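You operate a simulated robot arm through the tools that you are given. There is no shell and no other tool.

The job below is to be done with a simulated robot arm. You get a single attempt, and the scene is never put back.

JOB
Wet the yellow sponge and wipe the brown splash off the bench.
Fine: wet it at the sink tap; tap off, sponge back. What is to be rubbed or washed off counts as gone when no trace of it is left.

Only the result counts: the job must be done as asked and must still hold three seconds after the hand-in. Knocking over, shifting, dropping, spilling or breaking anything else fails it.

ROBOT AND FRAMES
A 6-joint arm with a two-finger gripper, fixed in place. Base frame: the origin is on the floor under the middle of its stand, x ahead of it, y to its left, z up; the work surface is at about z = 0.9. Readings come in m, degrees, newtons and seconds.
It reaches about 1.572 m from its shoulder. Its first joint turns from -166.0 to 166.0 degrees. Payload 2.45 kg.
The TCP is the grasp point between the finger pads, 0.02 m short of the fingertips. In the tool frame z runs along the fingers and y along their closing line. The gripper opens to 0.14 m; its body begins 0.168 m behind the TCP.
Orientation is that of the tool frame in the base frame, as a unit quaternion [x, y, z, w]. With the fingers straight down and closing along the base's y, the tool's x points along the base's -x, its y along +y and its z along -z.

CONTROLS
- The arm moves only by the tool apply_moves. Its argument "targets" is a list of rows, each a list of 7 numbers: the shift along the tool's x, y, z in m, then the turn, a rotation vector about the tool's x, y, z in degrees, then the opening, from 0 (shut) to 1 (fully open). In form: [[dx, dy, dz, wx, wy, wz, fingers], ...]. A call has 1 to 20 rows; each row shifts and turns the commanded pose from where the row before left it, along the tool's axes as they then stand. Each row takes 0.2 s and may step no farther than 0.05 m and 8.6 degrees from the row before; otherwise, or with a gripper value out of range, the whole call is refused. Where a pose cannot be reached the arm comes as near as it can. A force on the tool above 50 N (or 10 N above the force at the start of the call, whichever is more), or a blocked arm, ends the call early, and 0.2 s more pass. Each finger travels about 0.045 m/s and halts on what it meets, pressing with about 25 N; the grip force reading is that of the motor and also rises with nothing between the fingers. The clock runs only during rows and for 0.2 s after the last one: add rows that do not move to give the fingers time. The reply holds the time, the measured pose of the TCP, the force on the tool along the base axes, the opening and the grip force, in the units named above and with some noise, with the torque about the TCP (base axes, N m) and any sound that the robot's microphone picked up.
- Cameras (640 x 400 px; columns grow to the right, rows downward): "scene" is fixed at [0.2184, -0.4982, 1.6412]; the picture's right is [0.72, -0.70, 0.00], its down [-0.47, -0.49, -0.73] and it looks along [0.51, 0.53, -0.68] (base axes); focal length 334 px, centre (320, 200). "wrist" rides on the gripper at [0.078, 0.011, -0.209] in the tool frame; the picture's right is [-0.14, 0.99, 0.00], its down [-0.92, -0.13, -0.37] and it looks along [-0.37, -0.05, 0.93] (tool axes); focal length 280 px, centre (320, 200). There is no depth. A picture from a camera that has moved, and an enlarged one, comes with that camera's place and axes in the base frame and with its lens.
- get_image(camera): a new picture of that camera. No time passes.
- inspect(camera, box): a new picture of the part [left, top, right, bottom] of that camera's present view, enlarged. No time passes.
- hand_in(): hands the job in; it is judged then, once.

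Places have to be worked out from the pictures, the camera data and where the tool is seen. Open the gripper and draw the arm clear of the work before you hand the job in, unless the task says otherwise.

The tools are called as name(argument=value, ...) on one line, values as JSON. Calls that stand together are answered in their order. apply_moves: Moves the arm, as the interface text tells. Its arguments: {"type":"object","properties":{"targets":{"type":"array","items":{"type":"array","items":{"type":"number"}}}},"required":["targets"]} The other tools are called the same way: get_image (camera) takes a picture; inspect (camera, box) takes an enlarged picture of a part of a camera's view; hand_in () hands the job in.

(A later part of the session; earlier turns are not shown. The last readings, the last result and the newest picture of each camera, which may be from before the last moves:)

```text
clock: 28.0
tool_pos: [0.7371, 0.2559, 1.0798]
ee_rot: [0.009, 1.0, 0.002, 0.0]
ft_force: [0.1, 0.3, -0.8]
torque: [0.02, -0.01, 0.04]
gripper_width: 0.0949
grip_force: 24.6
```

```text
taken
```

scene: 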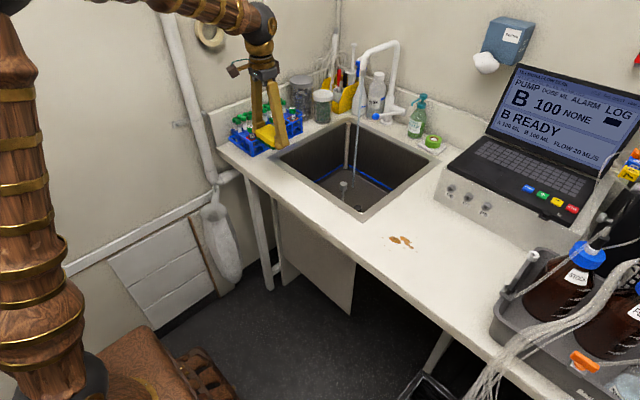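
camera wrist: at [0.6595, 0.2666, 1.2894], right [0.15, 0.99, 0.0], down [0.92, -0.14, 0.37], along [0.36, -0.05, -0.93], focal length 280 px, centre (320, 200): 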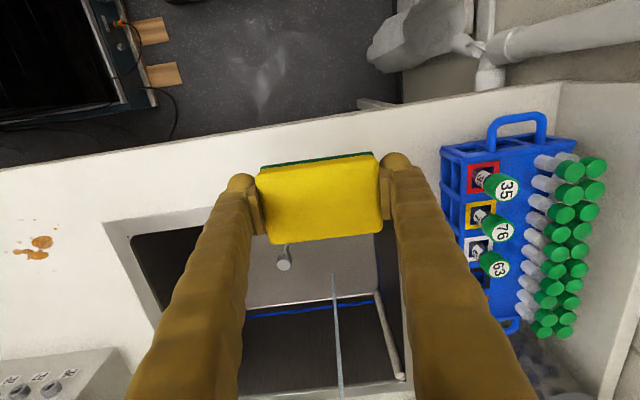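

The sponge is held steadily. I tilt the tool 55° forward and carry the sponge over the sink toward the stream, staying below the lever and left of it, stopping just short of the water.

apply_moves(targets=[[0, 0, 0, 0, -7.86, 0, 0], [0, 0, 0, 0, -7.86, 0, 0], [0, 0, 0, 0, -7.86, 0, 0], [0, 0, 0, 0, -7.86, 0, 0], [0, 0, 0, 0, -7.86, 0, 0], [0, 0, 0, 0, -7.86, 0, 0], [0, 0, 0, 0, -7.86, 0, 0], [-0.0094, 0.0008, 0.0255, 0, 0, 0, 0], [-0.0094, 0.0008, 0.0255, 0, 0, 0, 0], [-0.0094, 0.0008, 0.0255, 0, 0, 0, 0], [-0.0094, 0.0008, 0.0255, 0, 0, 0, 0], [-0.0094, 0.0008, 0.0255, 0, 0, 0, 0], [-0.0094, 0.0008, 0.0255, 0, 0, 0, 0], [-0.0094, 0.0008, 0.0255, 0, 0, 0, 0], [-0.0094, 0.0008, 0.0255, 0, 0, 0, 0], [-0.0094, 0.0008, 0.0255, 0, 0, 0, 0], [-0.0094, 0.0008, 0.0255, 0, 0, 0, 0], [-0.0094, 0.0008, 0.0255, 0, 0, 0, 0]])

get_image(camera="wrist")

get_image(camera="scene")

```text
clock: 31.8
tool_pos: [1.0265, 0.2602, 1.0066]
ee_rot: [0.009, 0.887, -0.003, 0.462]
ft_force: [-0.1, 0.2, 0.4]
torque: [0.0, 0.01, -0.01]
gripper_width: 0.0947
grip_force: 25.1
```

```text
taken
camera wrist: at [0.8104, 0.2743, 1.0617], right [0.1, 0.99, 0.12], down [0.22, -0.13, 0.97], along [0.97, -0.07, -0.23], focal length 280 px, centre (320, 200)
```

wrist: 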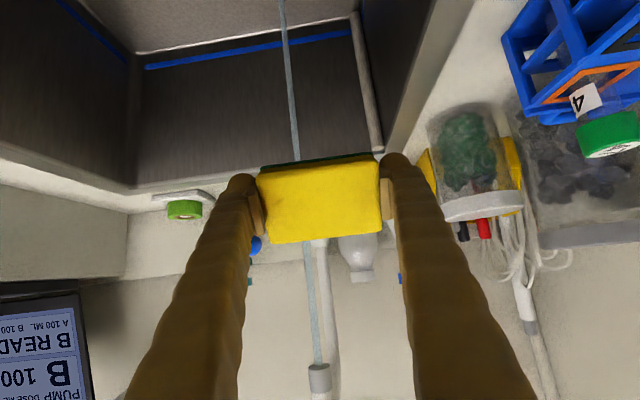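

```text
taken
```

scene: 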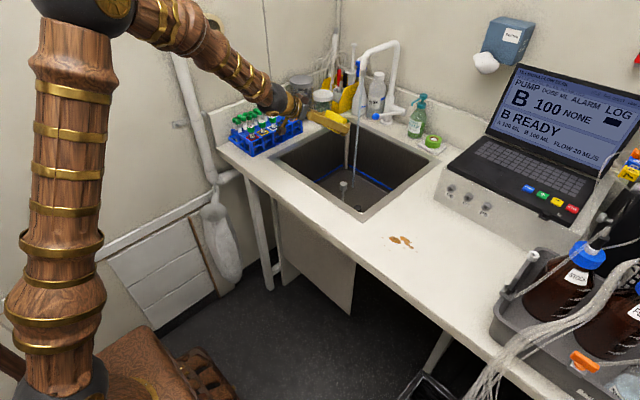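

The stream passes right behind the sponge, offset toward its right half, and the ball is clear of the right finger. I push the sponge forward and down into the stream and hold it there a few seconds.

apply_moves(targets=[[-0.0039, 0.0004, 0.0258, 0, 0, 0, 0], [-0.0039, 0.0004, 0.0258, 0, 0, 0, 0], [-0.0039, 0.0004, 0.0258, 0, 0, 0, 0], [-0.0039, 0.0004, 0.0258, 0, 0, 0, 0], [0, 0, 0, 0, 0, 0, 0], [0, 0, 0, 0, 0, 0, 0], [0, 0, 0, 0, 0, 0, 0], [0, 0, 0, 0, 0, 0, 0], [0, 0, 0, 0, 0, 0, 0], [0, 0, 0, 0, 0, 0, 0]])

get_image(camera="wrist")

inspect(camera="scene", box=[290, 40, 450, 220])

```text
clock: 34.0
tool_pos: [1.1191, 0.2604, 0.9601]
ee_rot: [0.008, 0.887, -0.003, 0.462]
ft_force: [0.6, -0.8, -0.1]
torque: [0.03, 0.01, 0.02]
gripper_width: 0.0943
grip_force: 24.6
```

```text
taken
camera wrist: at [0.9028, 0.2737, 1.0155], right [0.1, 0.99, 0.12], down [0.22, -0.13, 0.97], along [0.97, -0.07, -0.23], focal length 280 px, centre (320, 200)
```

wrist: 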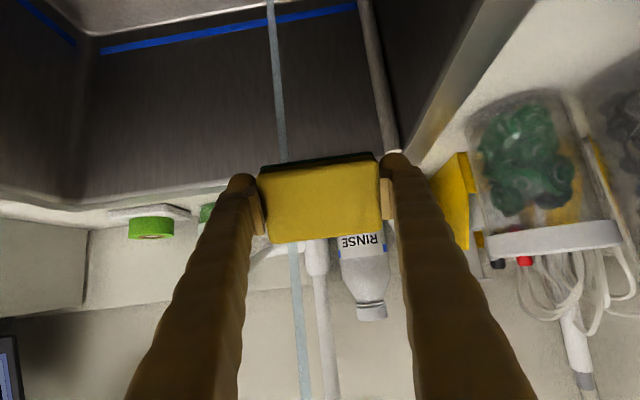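

```text
2.22 times, centred on (370, 130) of scene
camera zoom: at [0.2184, -0.4982, 1.6412], right [0.72, -0.7, 0.0], down [-0.47, -0.49, -0.73], along [0.51, 0.53, -0.68], focal length 742 px, centre (209, 356)
```

zoom: 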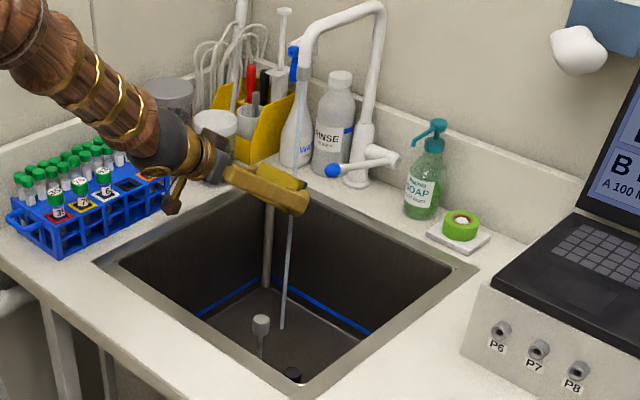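

The sponge looks darker already. I zoom in to verify that the stream really falls onto it.

inspect(camera="scene", box=[340, 90, 400, 150])

inspect(camera="wrist", box=[230, 130, 410, 270])

```text
6.67 times, centred on (370, 120) of scene
camera zoom: at [0.2184, -0.4982, 1.6412], right [0.72, -0.7, 0.0], down [-0.47, -0.49, -0.73], along [0.51, 0.53, -0.68], focal length 2226 px, centre (-13, 733)
```

zoom: 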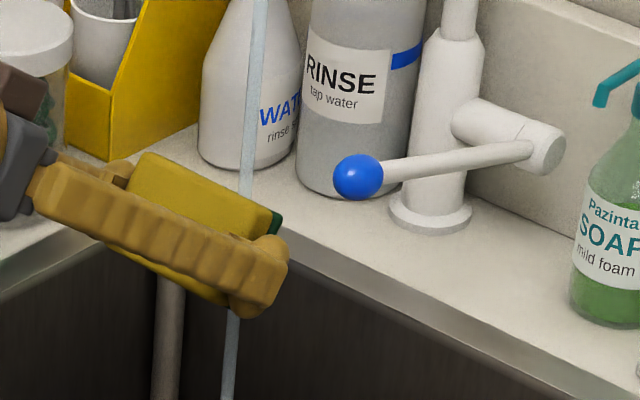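

```text
2.86 times, centred on (320, 200) of wrist
camera zoom: at [0.9028, 0.2737, 1.0155], right [0.1, 0.99, 0.12], down [0.22, -0.13, 0.97], along [0.97, -0.07, -0.23], focal length 801 px, centre (320, 200)
```

zoom: 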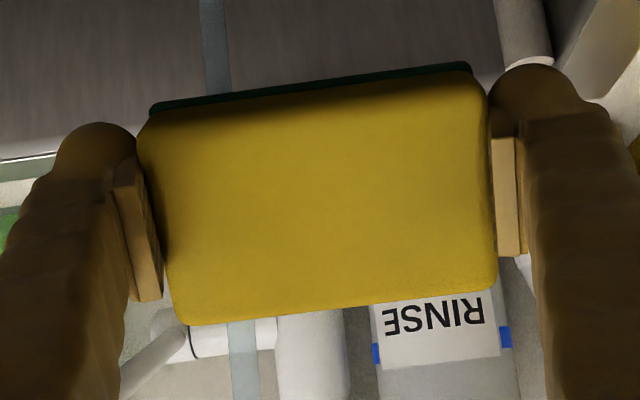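

The lever is near 10–15° and the stream meets the sponge's upper edge; the sponge has darkened. I shift 1.5 cm further in so the stream hits its middle, and hold for about 3 s more.

apply_moves(targets=[[-0.0086, -0.0077, 0.0123, 0, 0, 0, 0], [0, 0, 0, 0, 0, 0, 0], [0, 0, 0, 0, 0, 0, 0], [0, 0, 0, 0, 0, 0, 0], [0, 0, 0, 0, 0, 0, 0], [0, 0, 0, 0, 0, 0, 0], [0, 0, 0, 0, 0, 0, 0], [0, 0, 0, 0, 0, 0, 0], [0, 0, 0, 0, 0, 0, 0], [0, 0, 0, 0, 0, 0, 0], [0, 0, 0, 0, 0, 0, 0], [0, 0, 0, 0, 0, 0, 0], [0, 0, 0, 0, 0, 0, 0], [0, 0, 0, 0, 0, 0, 0]])

inspect(camera="scene", box=[340, 90, 400, 150])

get_image(camera="wrist")

```text
clock: 37.0
tool_pos: [1.1345, 0.253, 0.9591]
ee_rot: [0.008, 0.887, -0.003, 0.461]
ft_force: [-0.1, 0.2, -0.1]
torque: [0.0, 0.0, -0.06]
gripper_width: 0.0943
grip_force: 24.6
```

```text
6.67 times, centred on (370, 120) of scene
camera zoom: at [0.2184, -0.4982, 1.6412], right [0.72, -0.7, 0.0], down [-0.47, -0.49, -0.73], along [0.51, 0.53, -0.68], focal length 2226 px, centre (-13, 733)
```

zoom: 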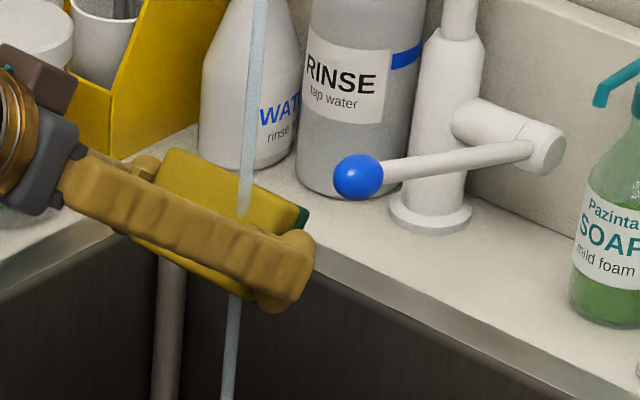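

```text
taken
camera wrist: at [0.918, 0.2664, 1.0158], right [0.1, 0.99, 0.12], down [0.22, -0.13, 0.97], along [0.97, -0.07, -0.23], focal length 280 px, centre (320, 200)
```

wrist: 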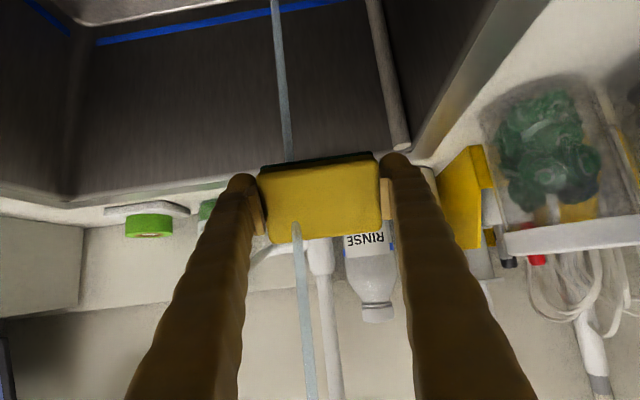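

The stream now clearly strikes the sponge face and it has soaked for several seconds. I draw it back out of the stream, still above the sink, and let it drip for a moment.

apply_moves(targets=[[0.0034, 0, -0.0281, 0, 0, 0, 0], [0.0034, 0, -0.0281, 0, 0, 0, 0], [0.0034, 0, -0.0281, 0, 0, 0, 0], [0.0034, 0, -0.0281, 0, 0, 0, 0], [0.0034, 0, -0.0281, 0, 0, 0, 0], [0.0034, 0, -0.0281, 0, 0, 0, 0], [0, 0, 0, 0, 7.86, 0, 0], [0, 0, 0, 0, 7.86, 0, 0], [0, 0, 0, 0, 7.86, 0, 0], [0, 0, 0, 0, 7.86, 0, 0], [0, 0, 0, 0, 7.86, 0, 0], [0, 0, 0, 0, 7.86, 0, 0], [0, 0, 0, 0, 7.86, 0, 0], [0, 0, 0, 0, 0, 0, 0], [0, 0, 0, 0, 0, 0, 0], [0, 0, 0, 0, 0, 0, 0], [0, 0, 0, 0, 0, 0, 0]])

get_image(camera="wrist")

get_image(camera="scene")

```text
clock: 40.6
tool_pos: [0.9851, 0.2557, 1.0387]
ee_rot: [0.009, 1.0, 0.001, 0.0]
ft_force: [0.4, -0.8, -0.7]
torque: [0.01, 0.02, 0.05]
gripper_width: 0.0942
grip_force: 25.2
```

```text
taken
camera wrist: at [0.9077, 0.2661, 1.2483], right [0.15, 0.99, 0.0], down [0.92, -0.14, 0.37], along [0.36, -0.05, -0.93], focal length 280 px, centre (320, 200)
```

wrist: 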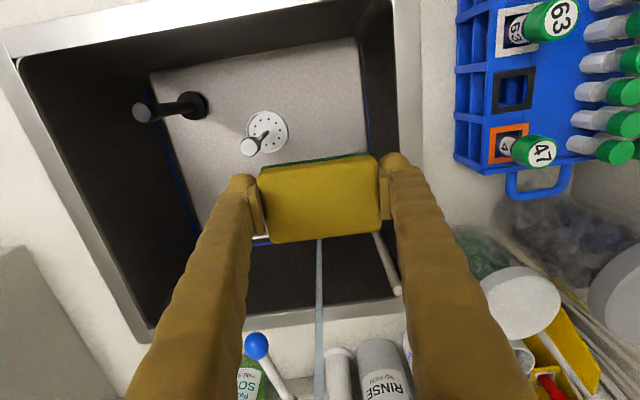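

```text
taken
```

scene: 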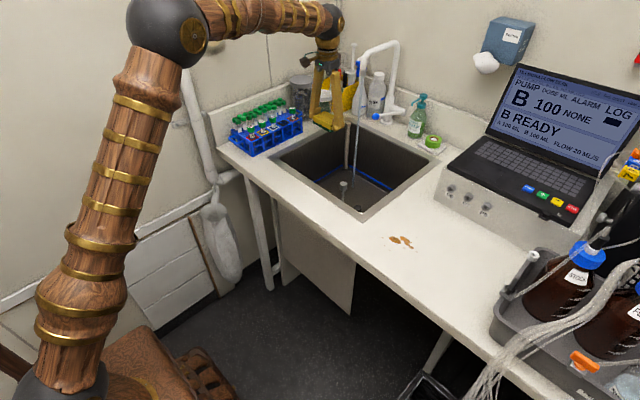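

The sponge is wet (darker) and level again. I carry it over to above the splash.

apply_moves(targets=[[0.0112, -0.0342, 0, 0, 0, 0, 0], [0.0112, -0.0342, 0, 0, 0, 0, 0], [0.0112, -0.0342, 0, 0, 0, 0, 0], [0.0112, -0.0342, 0, 0, 0, 0, 0], [0.0112, -0.0342, 0, 0, 0, 0, 0], [0.0112, -0.0342, 0, 0, 0, 0, 0], [0.0112, -0.0342, 0, 0, 0, 0, 0], [0.0112, -0.0342, 0, 0, 0, 0, 0], [0.0112, -0.0342, 0, 0, 0, 0, 0], [0.0112, -0.0342, 0, 0, 0, 0, 0], [0.0112, -0.0342, 0, 0, 0, 0, 0], [0.0112, -0.0342, 0, 0, 0, 0, 0], [0.0112, -0.0342, 0, 0, 0, 0, 0], [0.0112, -0.0342, 0, 0, 0, 0, 0], [0, 0, 0.02, 0, 0, 0, 0], [0, 0, 0.02, 0, 0, 0, 0]])

get_image(camera="wrist")

get_image(camera="scene")

```text
clock: 44.0
tool_pos: [0.8182, -0.2212, 0.9953]
ee_rot: [0.008, 1.0, 0.002, 0.0]
ft_force: [0.0, 0.1, 0.2]
torque: [-0.03, 0.02, 0.0]
gripper_width: 0.0942
grip_force: 25.2
```

```text
taken
camera wrist: at [0.7406, -0.2099, 1.2049], right [0.15, 0.99, 0.0], down [0.92, -0.14, 0.37], along [0.36, -0.05, -0.93], focal length 280 px, centre (320, 200)
```

wrist: 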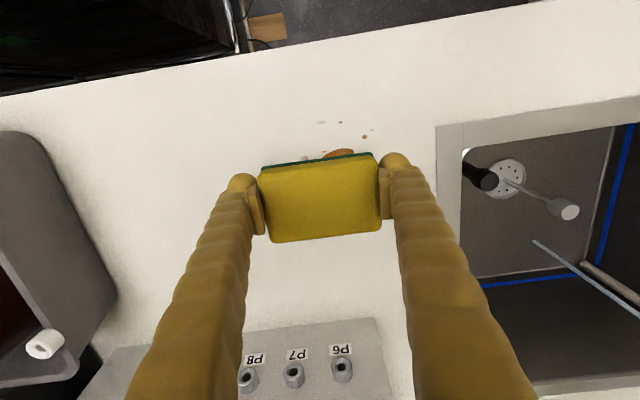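

```text
taken
```

scene: 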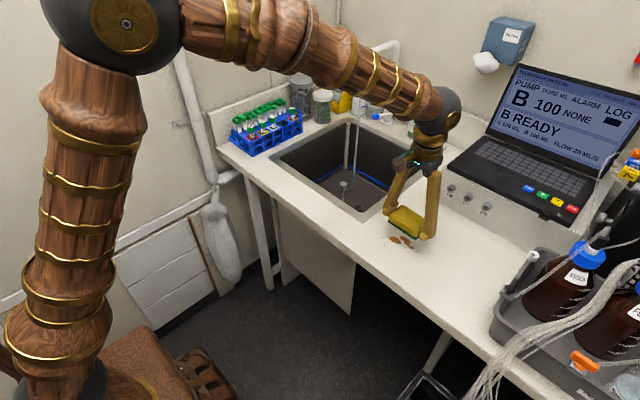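

The sponge hovers over the splash. I move it to the near side of the splash and lower toward the bench, finishing with small steps.

apply_moves(targets=[[0.021, 0.0017, 0.0217, 0, 0, 0, 0], [0.021, 0.0017, 0.0217, 0, 0, 0, 0], [0.021, 0.0017, 0.0217, 0, 0, 0, 0], [0, 0, 0.004, 0, 0, 0, 0], [0, 0, 0.002, 0, 0, 0, 0], [0, 0, 0.001, 0, 0, 0, 0]])

inspect(camera="scene", box=[340, 190, 460, 265])

```text
clock: 45.4
tool_pos: [0.7578, -0.2156, 0.9261]
ee_rot: [0.009, 1.0, 0.002, 0.0]
ft_force: [0.5, 3.1, 11.2]
torque: [0.46, 0.0, 0.02]
gripper_width: 0.094
grip_force: 24.3
```

```text
5.33 times, centred on (400, 228) of scene
camera zoom: at [0.2184, -0.4982, 1.6412], right [0.72, -0.7, 0.0], down [-0.47, -0.49, -0.73], along [0.51, 0.53, -0.68], focal length 1780 px, centre (-107, 53)
```

zoom: 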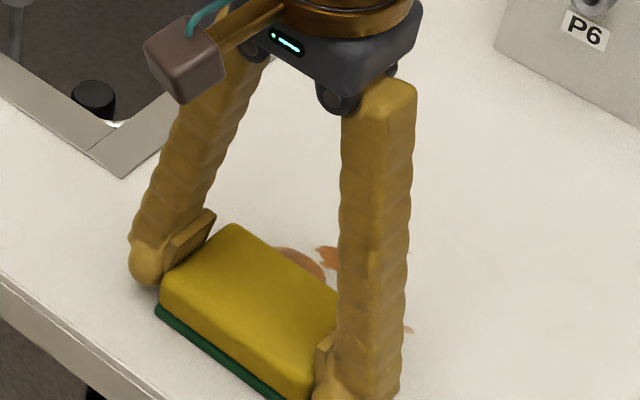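

Contact at TCP z≈0.926 with about 11 N, slightly heavier on the left end. I make a first slow stroke forward across the splash and back, and look at the effect.

apply_moves(targets=[[-0.015, 0.0003, 0, 0, 0, 0, 0], [-0.015, 0.0003, 0, 0, 0, 0, 0], [-0.015, 0.0003, 0, 0, 0, 0, 0], [-0.015, 0.0003, 0, 0, 0, 0, 0], [-0.015, 0.0003, 0, 0, 0, 0, 0], [-0.015, 0.0003, 0, 0, 0, 0, 0], [-0.015, 0.0003, 0, 0, 0, 0, 0], [-0.015, 0.0003, 0, 0, 0, 0, 0], [-0.015, 0.0003, 0, 0, 0, 0, 0]])

get_image(camera="wrist")

inspect(camera="scene", box=[340, 190, 460, 265])

```text
clock: 47.4
tool_pos: [0.892, -0.2128, 0.925]
ee_rot: [0.008, 1.0, 0.002, 0.0]
ft_force: [-0.2, 0.6, 0.8]
torque: [0.02, -0.04, -0.07]
gripper_width: 0.0942
grip_force: 25.1
```

```text
taken
camera wrist: at [0.8137, -0.2024, 1.134], right [0.15, 0.99, 0.0], down [0.92, -0.14, 0.37], along [0.36, -0.05, -0.93], focal length 280 px, centre (320, 200)
```

wrist: 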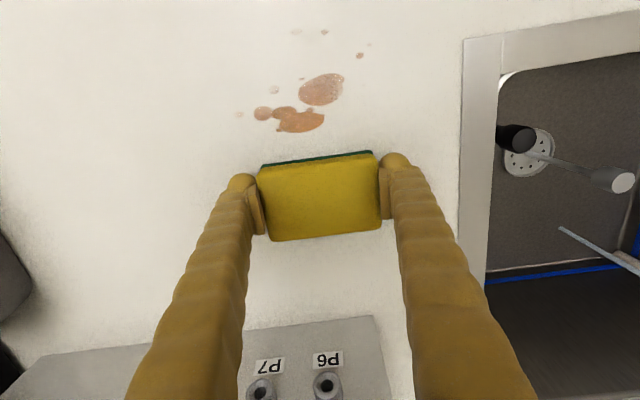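

```text
5.33 times, centred on (400, 228) of scene
camera zoom: at [0.2184, -0.4982, 1.6412], right [0.72, -0.7, 0.0], down [-0.47, -0.49, -0.73], along [0.51, 0.53, -0.68], focal length 1780 px, centre (-107, 53)
```

zoom: 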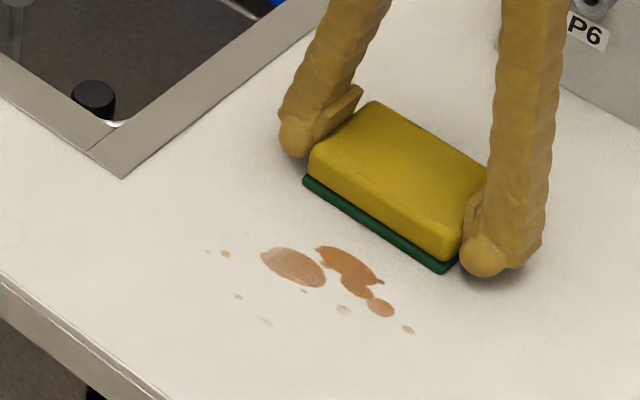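

The stain has faded but not gone, and pressure has dropped to near zero. I press 2 mm lower and stroke back and forth.

apply_moves(targets=[[0, 0, 0.002, 0, 0, 0, 0], [0.015, -0.0003, 0, 0, 0, 0, 0], [0.015, -0.0003, 0, 0, 0, 0, 0], [0.015, -0.0003, 0, 0, 0, 0, 0]])

```text
clock: 48.4
tool_pos: [0.8489, -0.2149, 0.9228]
ee_rot: [0.008, 1.0, 0.001, 0.001]
ft_force: [17.2, -1.0, 31.6]
torque: [0.03, -0.19, -0.05]
gripper_width: 0.0948
grip_force: 24.4
```

Now contact is even, with 32 N normal and 17 N drag. I ease off half a millimetre and continue the stroke toward the near side, then look.

apply_moves(targets=[[0.015, -0.0003, -0.0005, 0, 0, 0, 0], [0.015, -0.0003, 0, 0, 0, 0, 0], [0.015, -0.0003, 0, 0, 0, 0, 0], [0.015, -0.0003, 0, 0, 0, 0, 0], [0.015, -0.0003, 0, 0, 0, 0, 0], [0.015, -0.0003, 0, 0, 0, 0, 0]])

inspect(camera="wrist", box=[180, 100, 440, 300])

inspect(camera="scene", box=[340, 190, 460, 265])

```text
clock: 49.8
tool_pos: [0.7567, -0.2153, 0.9214]
ee_rot: [0.009, 1.0, 0.002, -0.001]
ft_force: [3.6, -0.6, 9.5]
torque: [-0.02, -0.18, -0.03]
gripper_width: 0.0946
grip_force: 25.0
```

```text
2.00 times, centred on (310, 200) of wrist
camera zoom: at [0.6785, -0.2042, 1.1314], right [0.15, 0.99, 0.0], down [0.92, -0.15, 0.37], along [0.36, -0.05, -0.93], focal length 561 px, centre (340, 200)
```

zoom: 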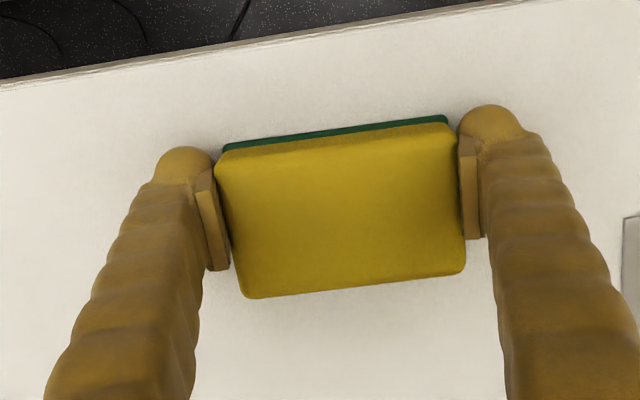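

```text
5.33 times, centred on (400, 228) of scene
camera zoom: at [0.2184, -0.4982, 1.6412], right [0.72, -0.7, 0.0], down [-0.47, -0.49, -0.73], along [0.51, 0.53, -0.68], focal length 1780 px, centre (-107, 53)
```

zoom: 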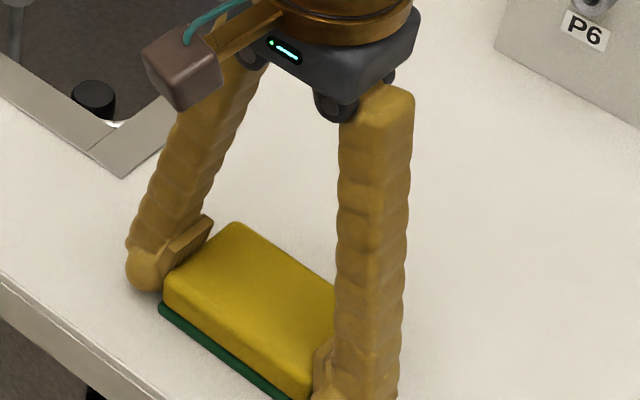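

With firm contact the swath came out clean. I now shift the sponge about 3.5 cm to the right (y≈-0.25) and stroke forward to catch the outer specks.

apply_moves(targets=[[0, -0.012, 0, 0, 0, 0, 0], [0, -0.012, 0, 0, 0, 0, 0], [0, -0.012, 0, 0, 0, 0, 0], [-0.015, 0.0003, 0, 0, 0, 0, 0], [-0.015, 0.0003, 0, 0, 0, 0, 0], [-0.015, 0.0003, 0, 0, 0, 0, 0], [-0.015, 0.0003, 0, 0, 0, 0, 0], [-0.015, 0.0003, 0, 0, 0, 0, 0], [-0.015, 0.0003, 0, 0, 0, 0, 0], [-0.015, 0.0003, 0, 0, 0, 0, 0], [-0.015, 0.0003, 0, 0, 0, 0, 0], [-0.015, 0.0003, 0, 0, 0, 0, 0], [-0.012, 0.0003, 0, 0, 0, 0, 0]])

get_image(camera="wrist")

inspect(camera="scene", box=[340, 190, 460, 265])

```text
clock: 52.6
tool_pos: [0.9049, -0.2509, 0.9226]
ee_rot: [0.008, 1.0, 0.001, 0.0]
ft_force: [-0.3, 0.2, 1.6]
torque: [0.0, -0.02, -0.01]
gripper_width: 0.0945
grip_force: 25.4
```

```text
taken
camera wrist: at [0.8262, -0.2396, 1.133], right [0.15, 0.99, 0.0], down [0.92, -0.14, 0.37], along [0.36, -0.05, -0.93], focal length 280 px, centre (320, 200)
```

wrist: 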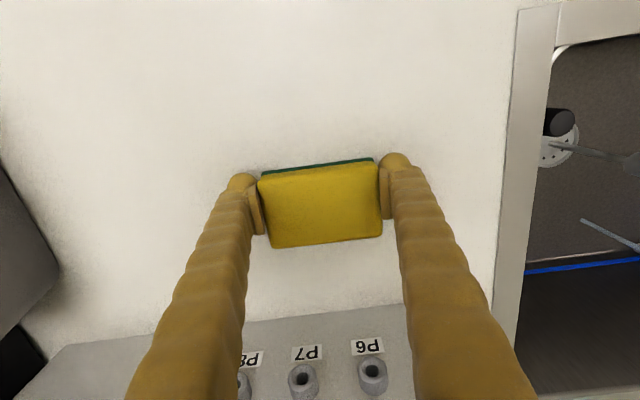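

```text
5.33 times, centred on (400, 228) of scene
camera zoom: at [0.2184, -0.4982, 1.6412], right [0.72, -0.7, 0.0], down [-0.47, -0.49, -0.73], along [0.51, 0.53, -0.68], focal length 1780 px, centre (-107, 53)
```

zoom: 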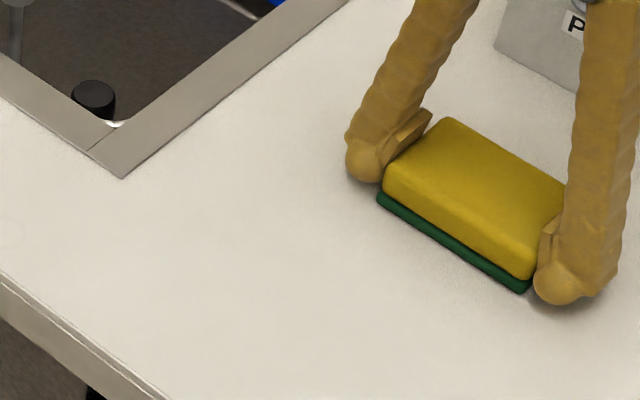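

No stain visible any more. I zoom in on the wiped area for faint leftovers.

inspect(camera="wrist", box=[200, 0, 500, 170])

inspect(camera="wrist", box=[260, 60, 420, 160])

inspect(camera="scene", box=[370, 215, 430, 260])

```text
2.13 times, centred on (350, 85) of wrist
camera zoom: at [0.8262, -0.2396, 1.133], right [0.15, 0.99, 0.0], down [0.92, -0.14, 0.37], along [0.36, -0.05, -0.93], focal length 598 px, centre (256, 445)
```

zoom: 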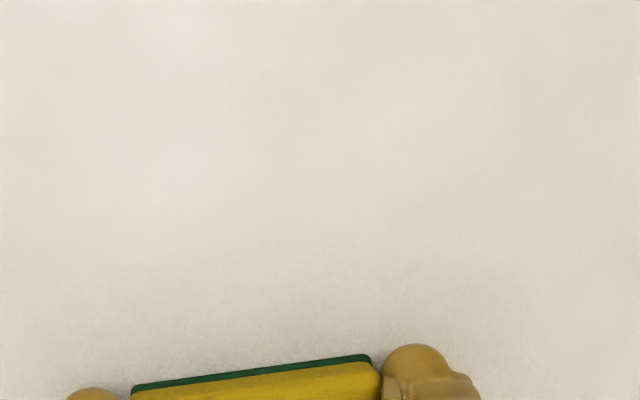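

```text
4.00 times, centred on (340, 110) of wrist
camera zoom: at [0.8262, -0.2396, 1.133], right [0.15, 0.99, 0.0], down [0.92, -0.14, 0.37], along [0.36, -0.05, -0.93], focal length 1122 px, centre (240, 560)
```

zoom: 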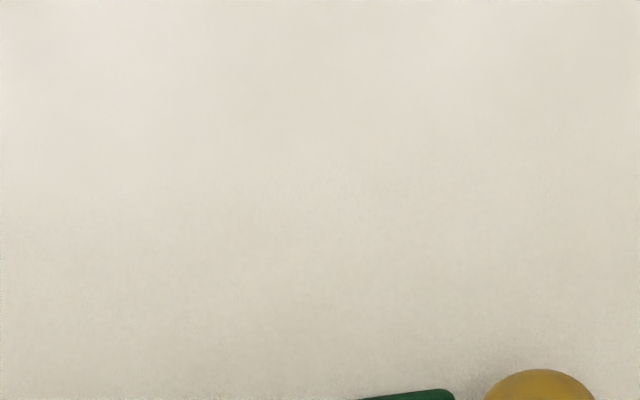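

```text
8.89 times, centred on (400, 238) of scene
camera zoom: at [0.2184, -0.4982, 1.6412], right [0.72, -0.7, 0.0], down [-0.47, -0.49, -0.73], along [0.51, 0.53, -0.68], focal length 2968 px, centre (-391, -133)
```

zoom: 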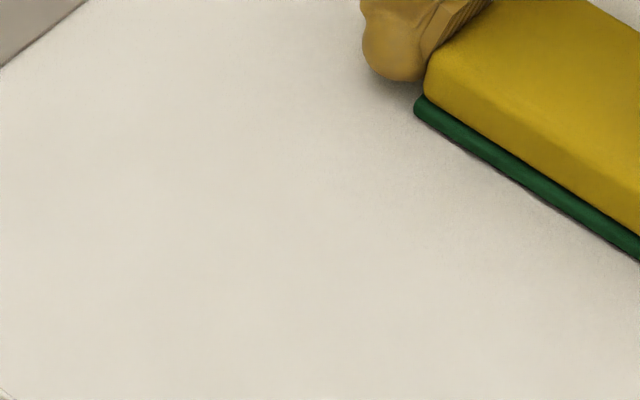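

Everything looks clean, but to be sure of invisible residue I press 1 mm lower and do a second pass: back along y≈-0.25.

apply_moves(targets=[[0.005, 0, 0.001, 0, 0, 0, 0], [0.014, -0.0003, 0, 0, 0, 0, 0], [0.014, -0.0003, 0, 0, 0, 0, 0], [0.014, -0.0003, 0, 0, 0, 0, 0], [0.014, -0.0003, 0, 0, 0, 0, 0], [0.014, -0.0003, 0, 0, 0, 0, 0], [0.014, -0.0003, 0, 0, 0, 0, 0], [0.014, -0.0003, 0, 0, 0, 0, 0], [0.014, -0.0003, 0, 0, 0, 0, 0], [0.014, -0.0003, 0, 0, 0, 0, 0], [0.014, -0.0003, 0, 0, 0, 0, 0]])

```text
clock: 55.0
tool_pos: [0.7586, -0.2516, 0.9225]
ee_rot: [0.009, 1.0, 0.001, 0.0]
ft_force: [2.3, 0.2, 6.5]
torque: [0.02, -0.11, 0.0]
gripper_width: 0.0945
grip_force: 25.0
```

Contact force is 6.5 N at the near end. I slide left to y≈-0.18 and stroke forward across the left part of the former splash.

apply_moves(targets=[[0, 0.014, 0, 0, 0, 0, 0], [0, 0.014, 0, 0, 0, 0, 0], [0, 0.014, 0, 0, 0, 0, 0], [0, 0.014, 0, 0, 0, 0, 0], [0, 0.014, 0, 0, 0, 0, 0], [-0.015, 0.0003, 0.0005, 0, 0, 0, 0], [-0.015, 0.0003, 0, 0, 0, 0, 0], [-0.015, 0.0003, 0, 0, 0, 0, 0], [-0.015, 0.0003, 0, 0, 0, 0, 0], [-0.015, 0.0003, 0, 0, 0, 0, 0], [-0.015, 0.0003, 0, 0, 0, 0, 0], [-0.015, 0.0003, 0, 0, 0, 0, 0], [-0.015, 0.0003, 0, 0, 0, 0, 0], [-0.015, 0.0003, 0, 0, 0, 0, 0]])

inspect(camera="scene", box=[340, 190, 460, 265])

```text
clock: 58.0
tool_pos: [0.8952, -0.1796, 0.9241]
ee_rot: [0.008, 1.0, 0.001, 0.0]
ft_force: [0.6, 0.0, -0.3]
torque: [0.0, -0.04, -0.01]
gripper_width: 0.0948
grip_force: 25.2
```

```text
5.33 times, centred on (400, 228) of scene
camera zoom: at [0.2184, -0.4982, 1.6412], right [0.72, -0.7, 0.0], down [-0.47, -0.49, -0.73], along [0.51, 0.53, -0.68], focal length 1780 px, centre (-107, 53)
```

zoom: 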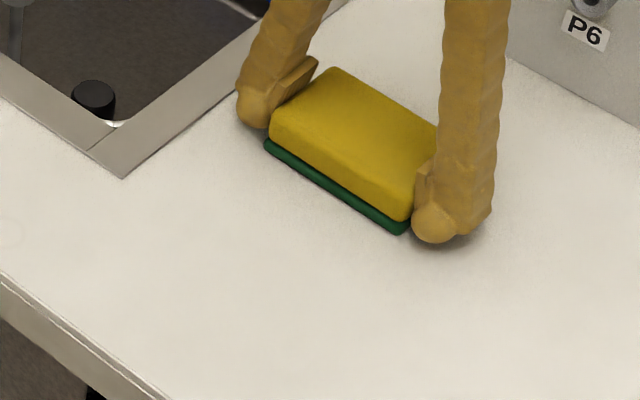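

Pressure faded at the far end, so I press 1.5 mm lower and make one last firm stroke back along y≈-0.185.

apply_moves(targets=[[0.005, -0.001, 0.002, 0, 0, 0, 0], [0.015, -0.001, 0, 0, 0, 0, 0], [0.015, -0.001, 0, 0, 0, 0, 0], [0.015, -0.001, 0, 0, 0, 0, 0], [0.015, -0.001, 0, 0, 0, 0, 0], [0.015, -0.001, 0, 0, 0, 0, 0], [0.015, -0.001, 0, 0, 0, 0, 0], [0.015, -0.001, 0, 0, 0, 0, 0], [0.015, -0.001, 0, 0, 0, 0, 0], [0.01, -0.001, 0, 0, 0, 0, 0]])

get_image(camera="wrist")

inspect(camera="scene", box=[320, 190, 460, 275])

```text
clock: 60.2
tool_pos: [0.7592, -0.1882, 0.9204]
ee_rot: [0.008, 1.0, 0.002, -0.001]
ft_force: [8.0, 0.8, 18.5]
torque: [0.0, -0.17, 0.01]
gripper_width: 0.0955
grip_force: 25.0
```

```text
taken
camera wrist: at [0.6812, -0.1769, 1.1291], right [0.15, 0.99, 0.0], down [0.92, -0.14, 0.37], along [0.36, -0.05, -0.93], focal length 280 px, centre (320, 200)
```

wrist: 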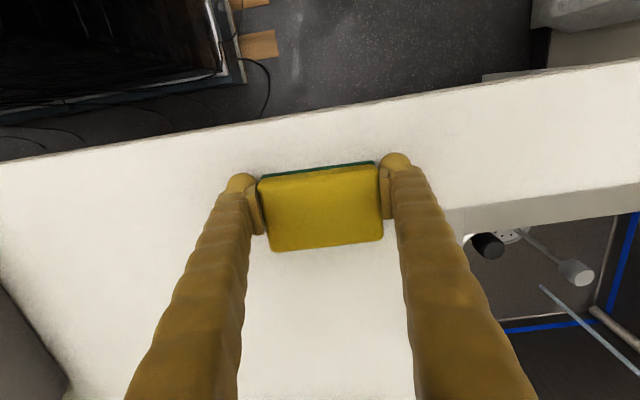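

```text
4.57 times, centred on (390, 232) of scene
camera zoom: at [0.2184, -0.4982, 1.6412], right [0.72, -0.7, 0.0], down [-0.47, -0.49, -0.73], along [0.51, 0.53, -0.68], focal length 1526 px, centre (0, 51)
```

zoom: 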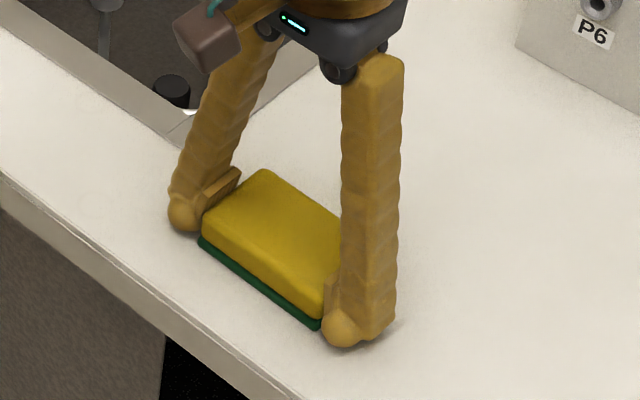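

The bench is clean. I lift the sponge and carry it along the front of the bench back to above its original spot.

apply_moves(targets=[[0, 0, -0.01, 0, 0, 0, 0], [0, 0, -0.02, 0, 0, 0, 0], [0, 0, -0.025, 0, 0, 0, 0], [0, 0, -0.02, 0, 0, 0, 0], [0.0026, 0.0341, 0, 0, 0, 0, 0], [0.0026, 0.0341, 0, 0, 0, 0, 0], [0.0026, 0.0341, 0, 0, 0, 0, 0], [0.0026, 0.0341, 0, 0, 0, 0, 0], [0.0026, 0.0341, 0, 0, 0, 0, 0], [0.0026, 0.0341, 0, 0, 0, 0, 0], [0.0026, 0.0341, 0, 0, 0, 0, 0], [0.0026, 0.0341, 0, 0, 0, 0, 0], [0.0026, 0.0341, 0, 0, 0, 0, 0], [0.0026, 0.0341, 0, 0, 0, 0, 0], [0.0026, 0.0341, 0, 0, 0, 0, 0], [0.0026, 0.0341, 0, 0, 0, 0, 0], [0.0026, 0.0341, 0, 0, 0, 0, 0]])

get_image(camera="scene")

get_image(camera="wrist")

```text
clock: 63.8
tool_pos: [0.733, 0.2558, 0.9956]
ee_rot: [0.009, 1.0, 0.001, 0.0]
ft_force: [-0.9, 0.3, -0.2]
torque: [-0.02, 0.01, 0.01]
gripper_width: 0.0952
grip_force: 25.3
```

```text
taken
```

scene: 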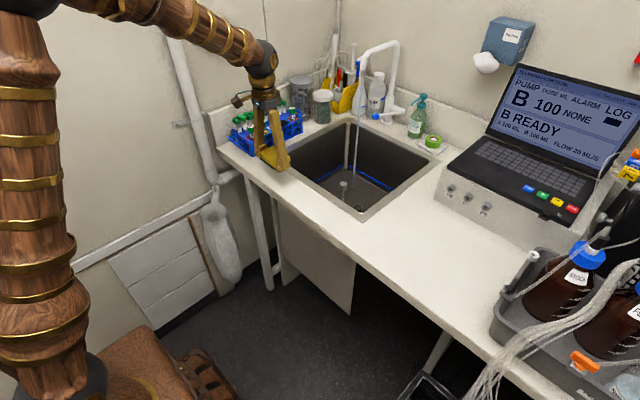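

```text
taken
camera wrist: at [0.6547, 0.2663, 1.2056], right [0.15, 0.99, 0.0], down [0.92, -0.14, 0.37], along [0.36, -0.05, -0.93], focal length 280 px, centre (320, 200)
```

wrist: 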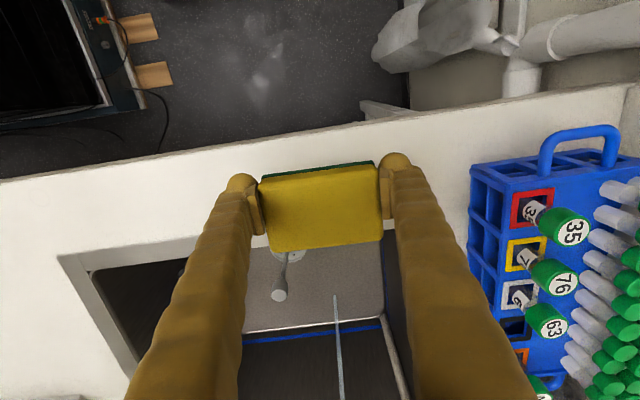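

The scene picture shows a clean bench where the splash was. I lower the sponge onto its old spot with small final steps.

apply_moves(targets=[[0, 0, 0.03, 0, 0, 0, 0], [0, 0, 0.03, 0, 0, 0, 0], [0, 0, 0.01, 0, 0, 0, 0], [0, 0, 0.002, 0, 0, 0, 0]])

inspect(camera="scene", box=[245, 145, 325, 195])

```text
clock: 64.8
tool_pos: [0.7332, 0.2567, 0.9245]
ee_rot: [0.008, 1.0, 0.002, 0.0]
ft_force: [0.6, -0.4, -0.1]
torque: [-0.02, -0.02, 0.01]
gripper_width: 0.0952
grip_force: 24.8
```

```text
8.00 times, centred on (285, 170) of scene
camera zoom: at [0.2184, -0.4982, 1.6412], right [0.72, -0.7, 0.0], down [-0.47, -0.49, -0.73], along [0.51, 0.53, -0.68], focal length 2671 px, centre (600, 440)
```

zoom: 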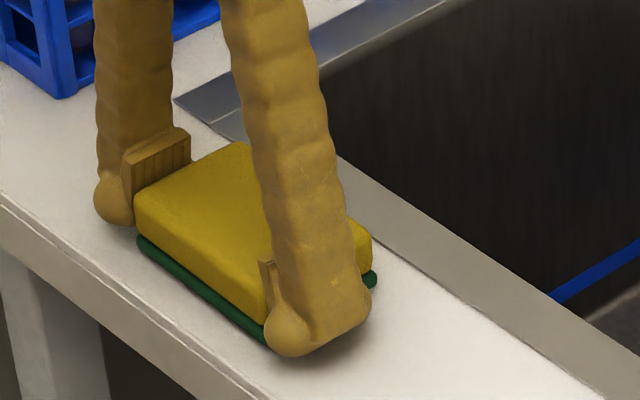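

The sponge is nearly at its original outline, about 3–4 mm above the bench. I lower the rest in 1 mm steps.

apply_moves(targets=[[0, 0, 0.0015, 0, 0, 0, 0], [0, 0, 0.001, 0, 0, 0, 0], [0, 0, 0.001, 0, 0, 0, 0]])

```text
clock: 65.6
tool_pos: [0.7339, 0.2554, 0.9213]
ee_rot: [0.01, 1.0, 0.002, 0.0]
ft_force: [0.3, -0.7, 4.2]
torque: [0.03, 0.09, 0.0]
gripper_width: 0.0949
grip_force: 24.9
```

The bench now carries it (about 4 N). I open the fingers slowly and fully.

apply_moves(targets=[[0, 0, 0, 0, 0, 0, 0.72], [0, 0, 0, 0, 0, 0, 0.8], [0, 0, 0, 0, 0, 0, 0.9], [0, 0, 0, 0, 0, 0, 1], [0, 0, 0, 0, 0, 0, 1], [0, 0, 0, 0, 0, 0, 1]])

inspect(camera="scene", box=[245, 145, 325, 195])

get_image(camera="wrist")

```text
clock: 67.0
tool_pos: [0.7332, 0.2545, 0.9218]
ee_rot: [0.009, 1.0, 0.002, 0.0]
ft_force: [-0.2, -0.9, -0.2]
torque: [-0.02, 0.03, 0.01]
gripper_width: 0.1396
grip_force: 0.1
```

```text
8.00 times, centred on (285, 170) of scene
camera zoom: at [0.2184, -0.4982, 1.6412], right [0.72, -0.7, 0.0], down [-0.47, -0.49, -0.73], along [0.51, 0.53, -0.68], focal length 2671 px, centre (600, 440)
```

zoom: 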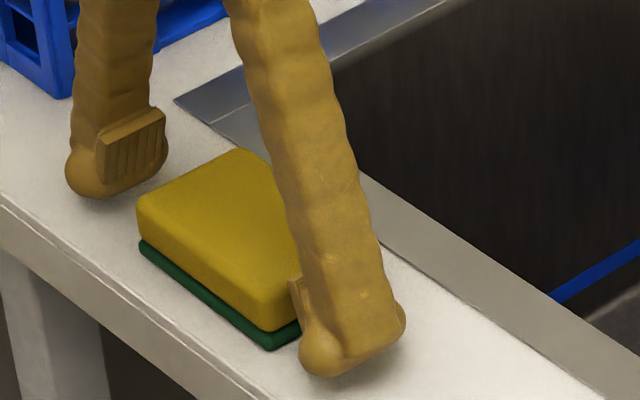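

```text
taken
camera wrist: at [0.6553, 0.267, 1.1302], right [0.15, 0.99, 0.0], down [0.92, -0.14, 0.37], along [0.36, -0.05, -0.93], focal length 280 px, centre (320, 200)
```

wrist: 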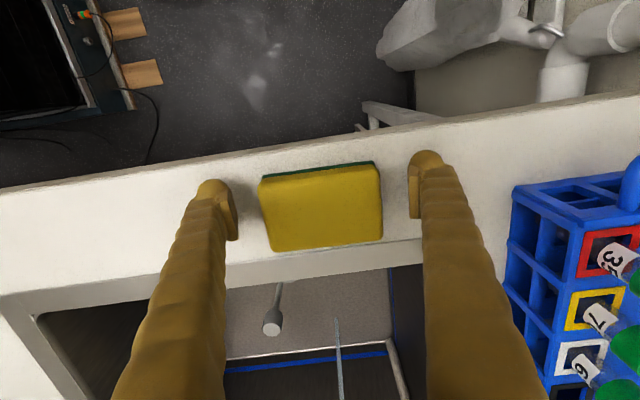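

The sponge sits within about a millimetre of its original place. I rise straight up, move over the sink with closing fingers, and tilt to 70° to prepare to lift the tap lever from below.

apply_moves(targets=[[0, 0, -0.02, 0, 0, 0, 1], [0, 0, -0.045, 0, 0, 0, 1], [0, 0, -0.045, 0, 0, 0, 1], [0, 0, -0.045, 0, 0, 0, 1], [0, 0, -0.045, 0, 0, 0, 1], [-0.0378, -0.0192, -0.006, 0, 0, 0, 0], [-0.0378, -0.0192, -0.006, 0, 0, 0, 0], [-0.0378, -0.0192, -0.006, 0, 0, 0, 0], [-0.0378, -0.0192, -0.006, 0, 0, 0, 0], [-0.0378, -0.0192, -0.006, 0, 0, 0, 0], [0, 0, 0, 0, -7.78, 0, 0], [0, 0, 0, 0, -7.78, 0, 0], [0, 0, 0, 0, -7.78, 0, 0], [0, 0, 0, 0, -7.78, 0, 0], [0, 0, 0, 0, -7.78, 0, 0], [0, 0, 0, 0, -7.78, 0, 0], [0, 0, 0, 0, -7.78, 0, 0], [0, 0, 0, 0, -7.78, 0, 0], [0, 0, 0, 0, -7.78, 0, 0]])

get_image(camera="wrist")

get_image(camera="scene")

```text
clock: 71.2
tool_pos: [0.9075, 0.1227, 1.1275]
ee_rot: [0.115, 0.856, -0.001, 0.504]
ft_force: [-1.6, 0.4, -0.1]
torque: [0.0, 0.01, -0.01]
gripper_width: 0.0
grip_force: 25.1
out of reach, approached as far as the arm can: row 18
stopped in row 19: the arm was blocked; the commanded pose is now the measured one
```

```text
taken
camera wrist: at [0.6928, 0.1728, 1.1645], right [0.26, 0.94, 0.23], down [0.09, -0.26, 0.96], along [0.96, -0.23, -0.15], focal length 280 px, centre (320, 200)
```

wrist: 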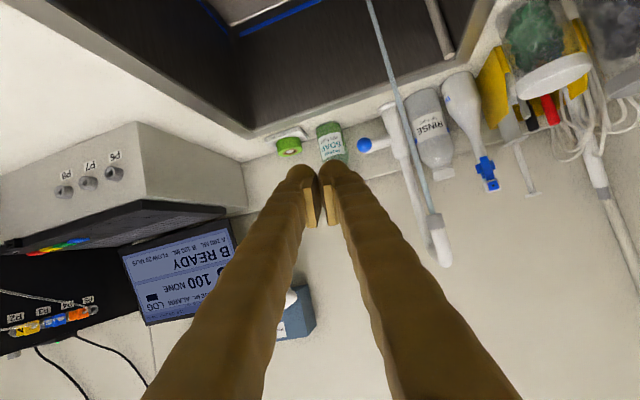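

```text
taken
```

scene: 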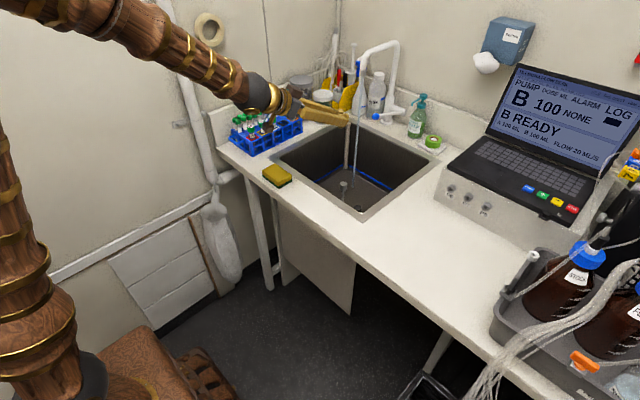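

The last tilt rows hit a joint limit of the arm (nothing was touched; force only 1.6 N), leaving a slightly skewed pose at (0.908, 0.123, 1.128). I straighten the tool to 58° tilt with no yaw while edging forward.

apply_moves(targets=[[0, 0, 0.01, -3.255, 1.485, -5.75, 0], [0, 0, 0.01, -3.255, 1.485, -5.75, 0], [0, 0, 0, 0, 0, 0, 0]])

get_image(camera="wrist")

```text
clock: 72.0
tool_pos: [0.9246, 0.1216, 1.1184]
ee_rot: [-0.002, 0.875, 0.0, 0.484]
ft_force: [1.0, -0.5, 0.1]
torque: [0.0, 0.0, 0.0]
gripper_width: 0.0
grip_force: 25.1
```

```text
taken
camera wrist: at [0.7063, 0.1315, 1.1629], right [0.07, 0.99, 0.12], down [0.18, -0.13, 0.98], along [0.98, -0.05, -0.18], focal length 280 px, centre (320, 200)
```

wrist: 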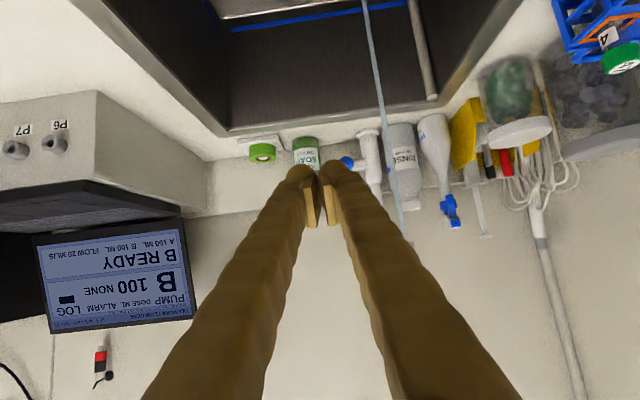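

Clean 58° tilt at (0.925, 0.122, 1.118). I advance along the finger axis so the closed fingers slide in below the blue ball, stopping a little short to check.

apply_moves(targets=[[0.0134, 0.011, 0.02, 0, 0, 0, 0], [0, 0.011, 0.04, 0, 0, 0, 0], [0, 0.011, 0.04, 0, 0, 0, 0], [0, 0, 0.04, 0, 0, 0, 0], [0, 0, 0.03, 0, 0, 0, 0]])

get_image(camera="wrist")

inspect(camera="scene", box=[320, 60, 440, 150])

```text
clock: 73.2
tool_pos: [1.0611, 0.1548, 1.0163]
ee_rot: [0.0, 0.874, 0.0, 0.486]
ft_force: [0.5, -0.3, 0.8]
torque: [0.0, 0.02, -0.01]
gripper_width: 0.0004
grip_force: 25.4
```

```text
taken
camera wrist: at [0.8431, 0.1641, 1.0608], right [0.07, 0.99, 0.12], down [0.18, -0.13, 0.98], along [0.98, -0.05, -0.18], focal length 280 px, centre (320, 200)
```

wrist: 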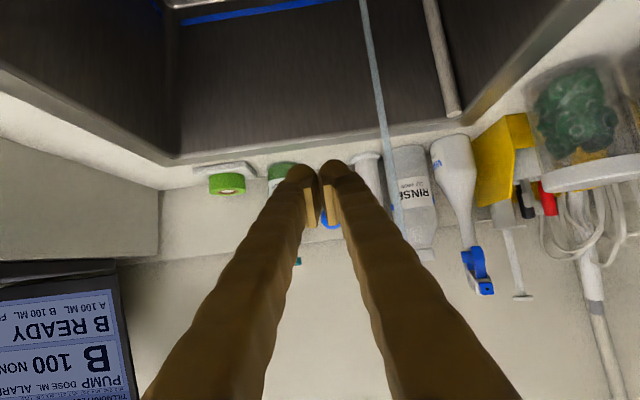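

```text
4.44 times, centred on (380, 105) of scene
camera zoom: at [0.2184, -0.4982, 1.6412], right [0.72, -0.7, 0.0], down [-0.47, -0.49, -0.73], along [0.51, 0.53, -0.68], focal length 1484 px, centre (53, 622)
```

zoom: 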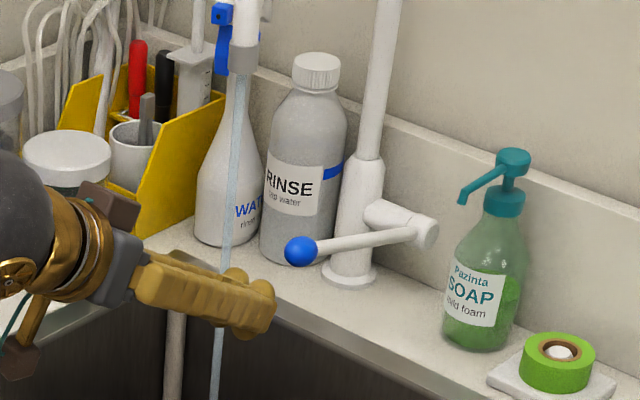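

The ball (seen between the finger pads) is ahead and above the fingertips as planned, at about (1.133, 0.157, 1.032). I advance the remaining 6.5 cm under it.

apply_moves(targets=[[0.001, 0, 0.025, 0, 0, 0, 0], [0, 0, 0.025, 0, 0, 0, 0], [0, 0, 0.016, 0, 0, 0, 0]])

get_image(camera="wrist")

inspect(camera="scene", box=[320, 60, 440, 150])

```text
clock: 74.0
tool_pos: [1.1163, 0.155, 0.9818]
ee_rot: [-0.001, 0.874, 0.001, 0.485]
ft_force: [0.6, 0.1, -0.1]
torque: [-0.03, 0.01, -0.01]
gripper_width: 0.0
grip_force: 24.8
```

```text
taken
camera wrist: at [0.8985, 0.1642, 1.0254], right [0.07, 0.99, 0.12], down [0.18, -0.13, 0.98], along [0.98, -0.05, -0.18], focal length 280 px, centre (320, 200)
```

wrist: 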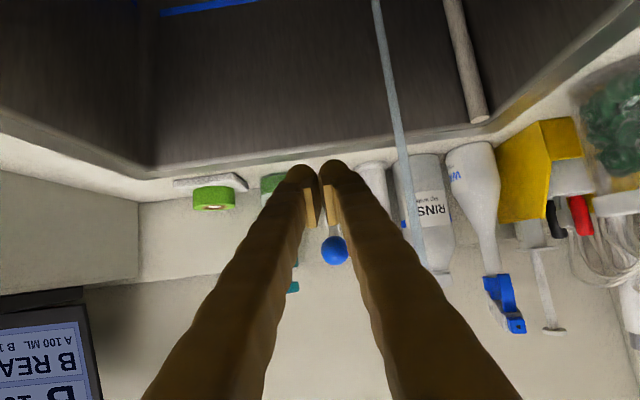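

```text
4.44 times, centred on (380, 105) of scene
camera zoom: at [0.2184, -0.4982, 1.6412], right [0.72, -0.7, 0.0], down [-0.47, -0.49, -0.73], along [0.51, 0.53, -0.68], focal length 1484 px, centre (53, 622)
```

zoom: 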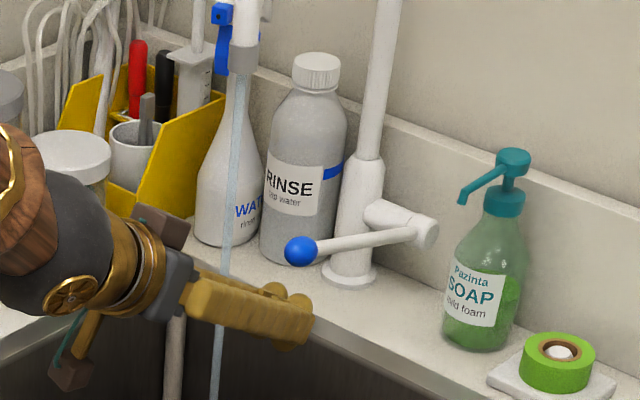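

Through the V-shaped gap between the closed fingers the ball would slip between them, so I shift 3 cm to the right to bring the left finger squarely under the ball, then begin pushing up perpendicular to the fingers.

apply_moves(targets=[[0, -0.015, 0, 0, 0, 0, 0], [0, -0.014, 0, 0, 0, 0, 0], [-0.01, 0, 0, 0, 0, 0, 0], [-0.01, 0, 0, 0, 0, 0, 0], [-0.01, 0, 0, 0, 0, 0, 0]])

get_image(camera="wrist")

inspect(camera="scene", box=[320, 60, 440, 150])

```text
clock: 75.2
tool_pos: [1.1328, 0.1266, 1.0046]
ee_rot: [0.001, 0.875, 0.0, 0.485]
ft_force: [-0.4, 0.7, 0.2]
torque: [-0.05, 0.01, 0.0]
gripper_width: 0.0
grip_force: 25.0
```

```text
taken
camera wrist: at [0.9146, 0.137, 1.0494], right [0.07, 0.99, 0.12], down [0.18, -0.13, 0.98], along [0.98, -0.05, -0.18], focal length 280 px, centre (320, 200)
```

wrist: 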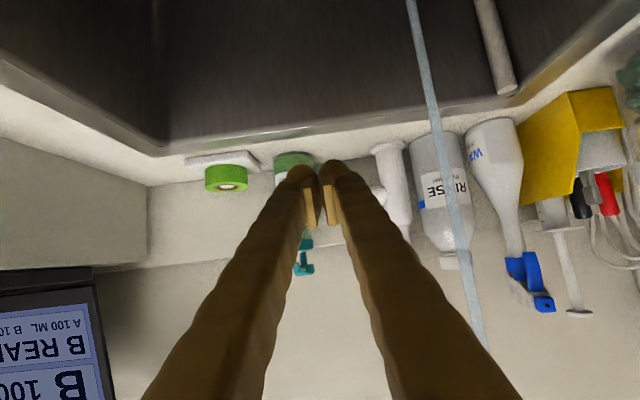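

```text
4.44 times, centred on (380, 105) of scene
camera zoom: at [0.2184, -0.4982, 1.6412], right [0.72, -0.7, 0.0], down [-0.47, -0.49, -0.73], along [0.51, 0.53, -0.68], focal length 1484 px, centre (53, 622)
```

zoom: 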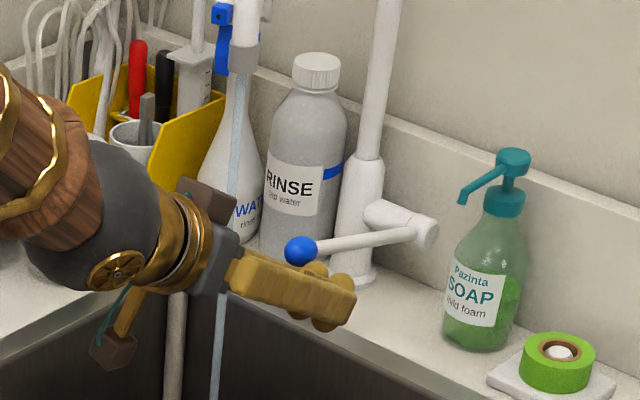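

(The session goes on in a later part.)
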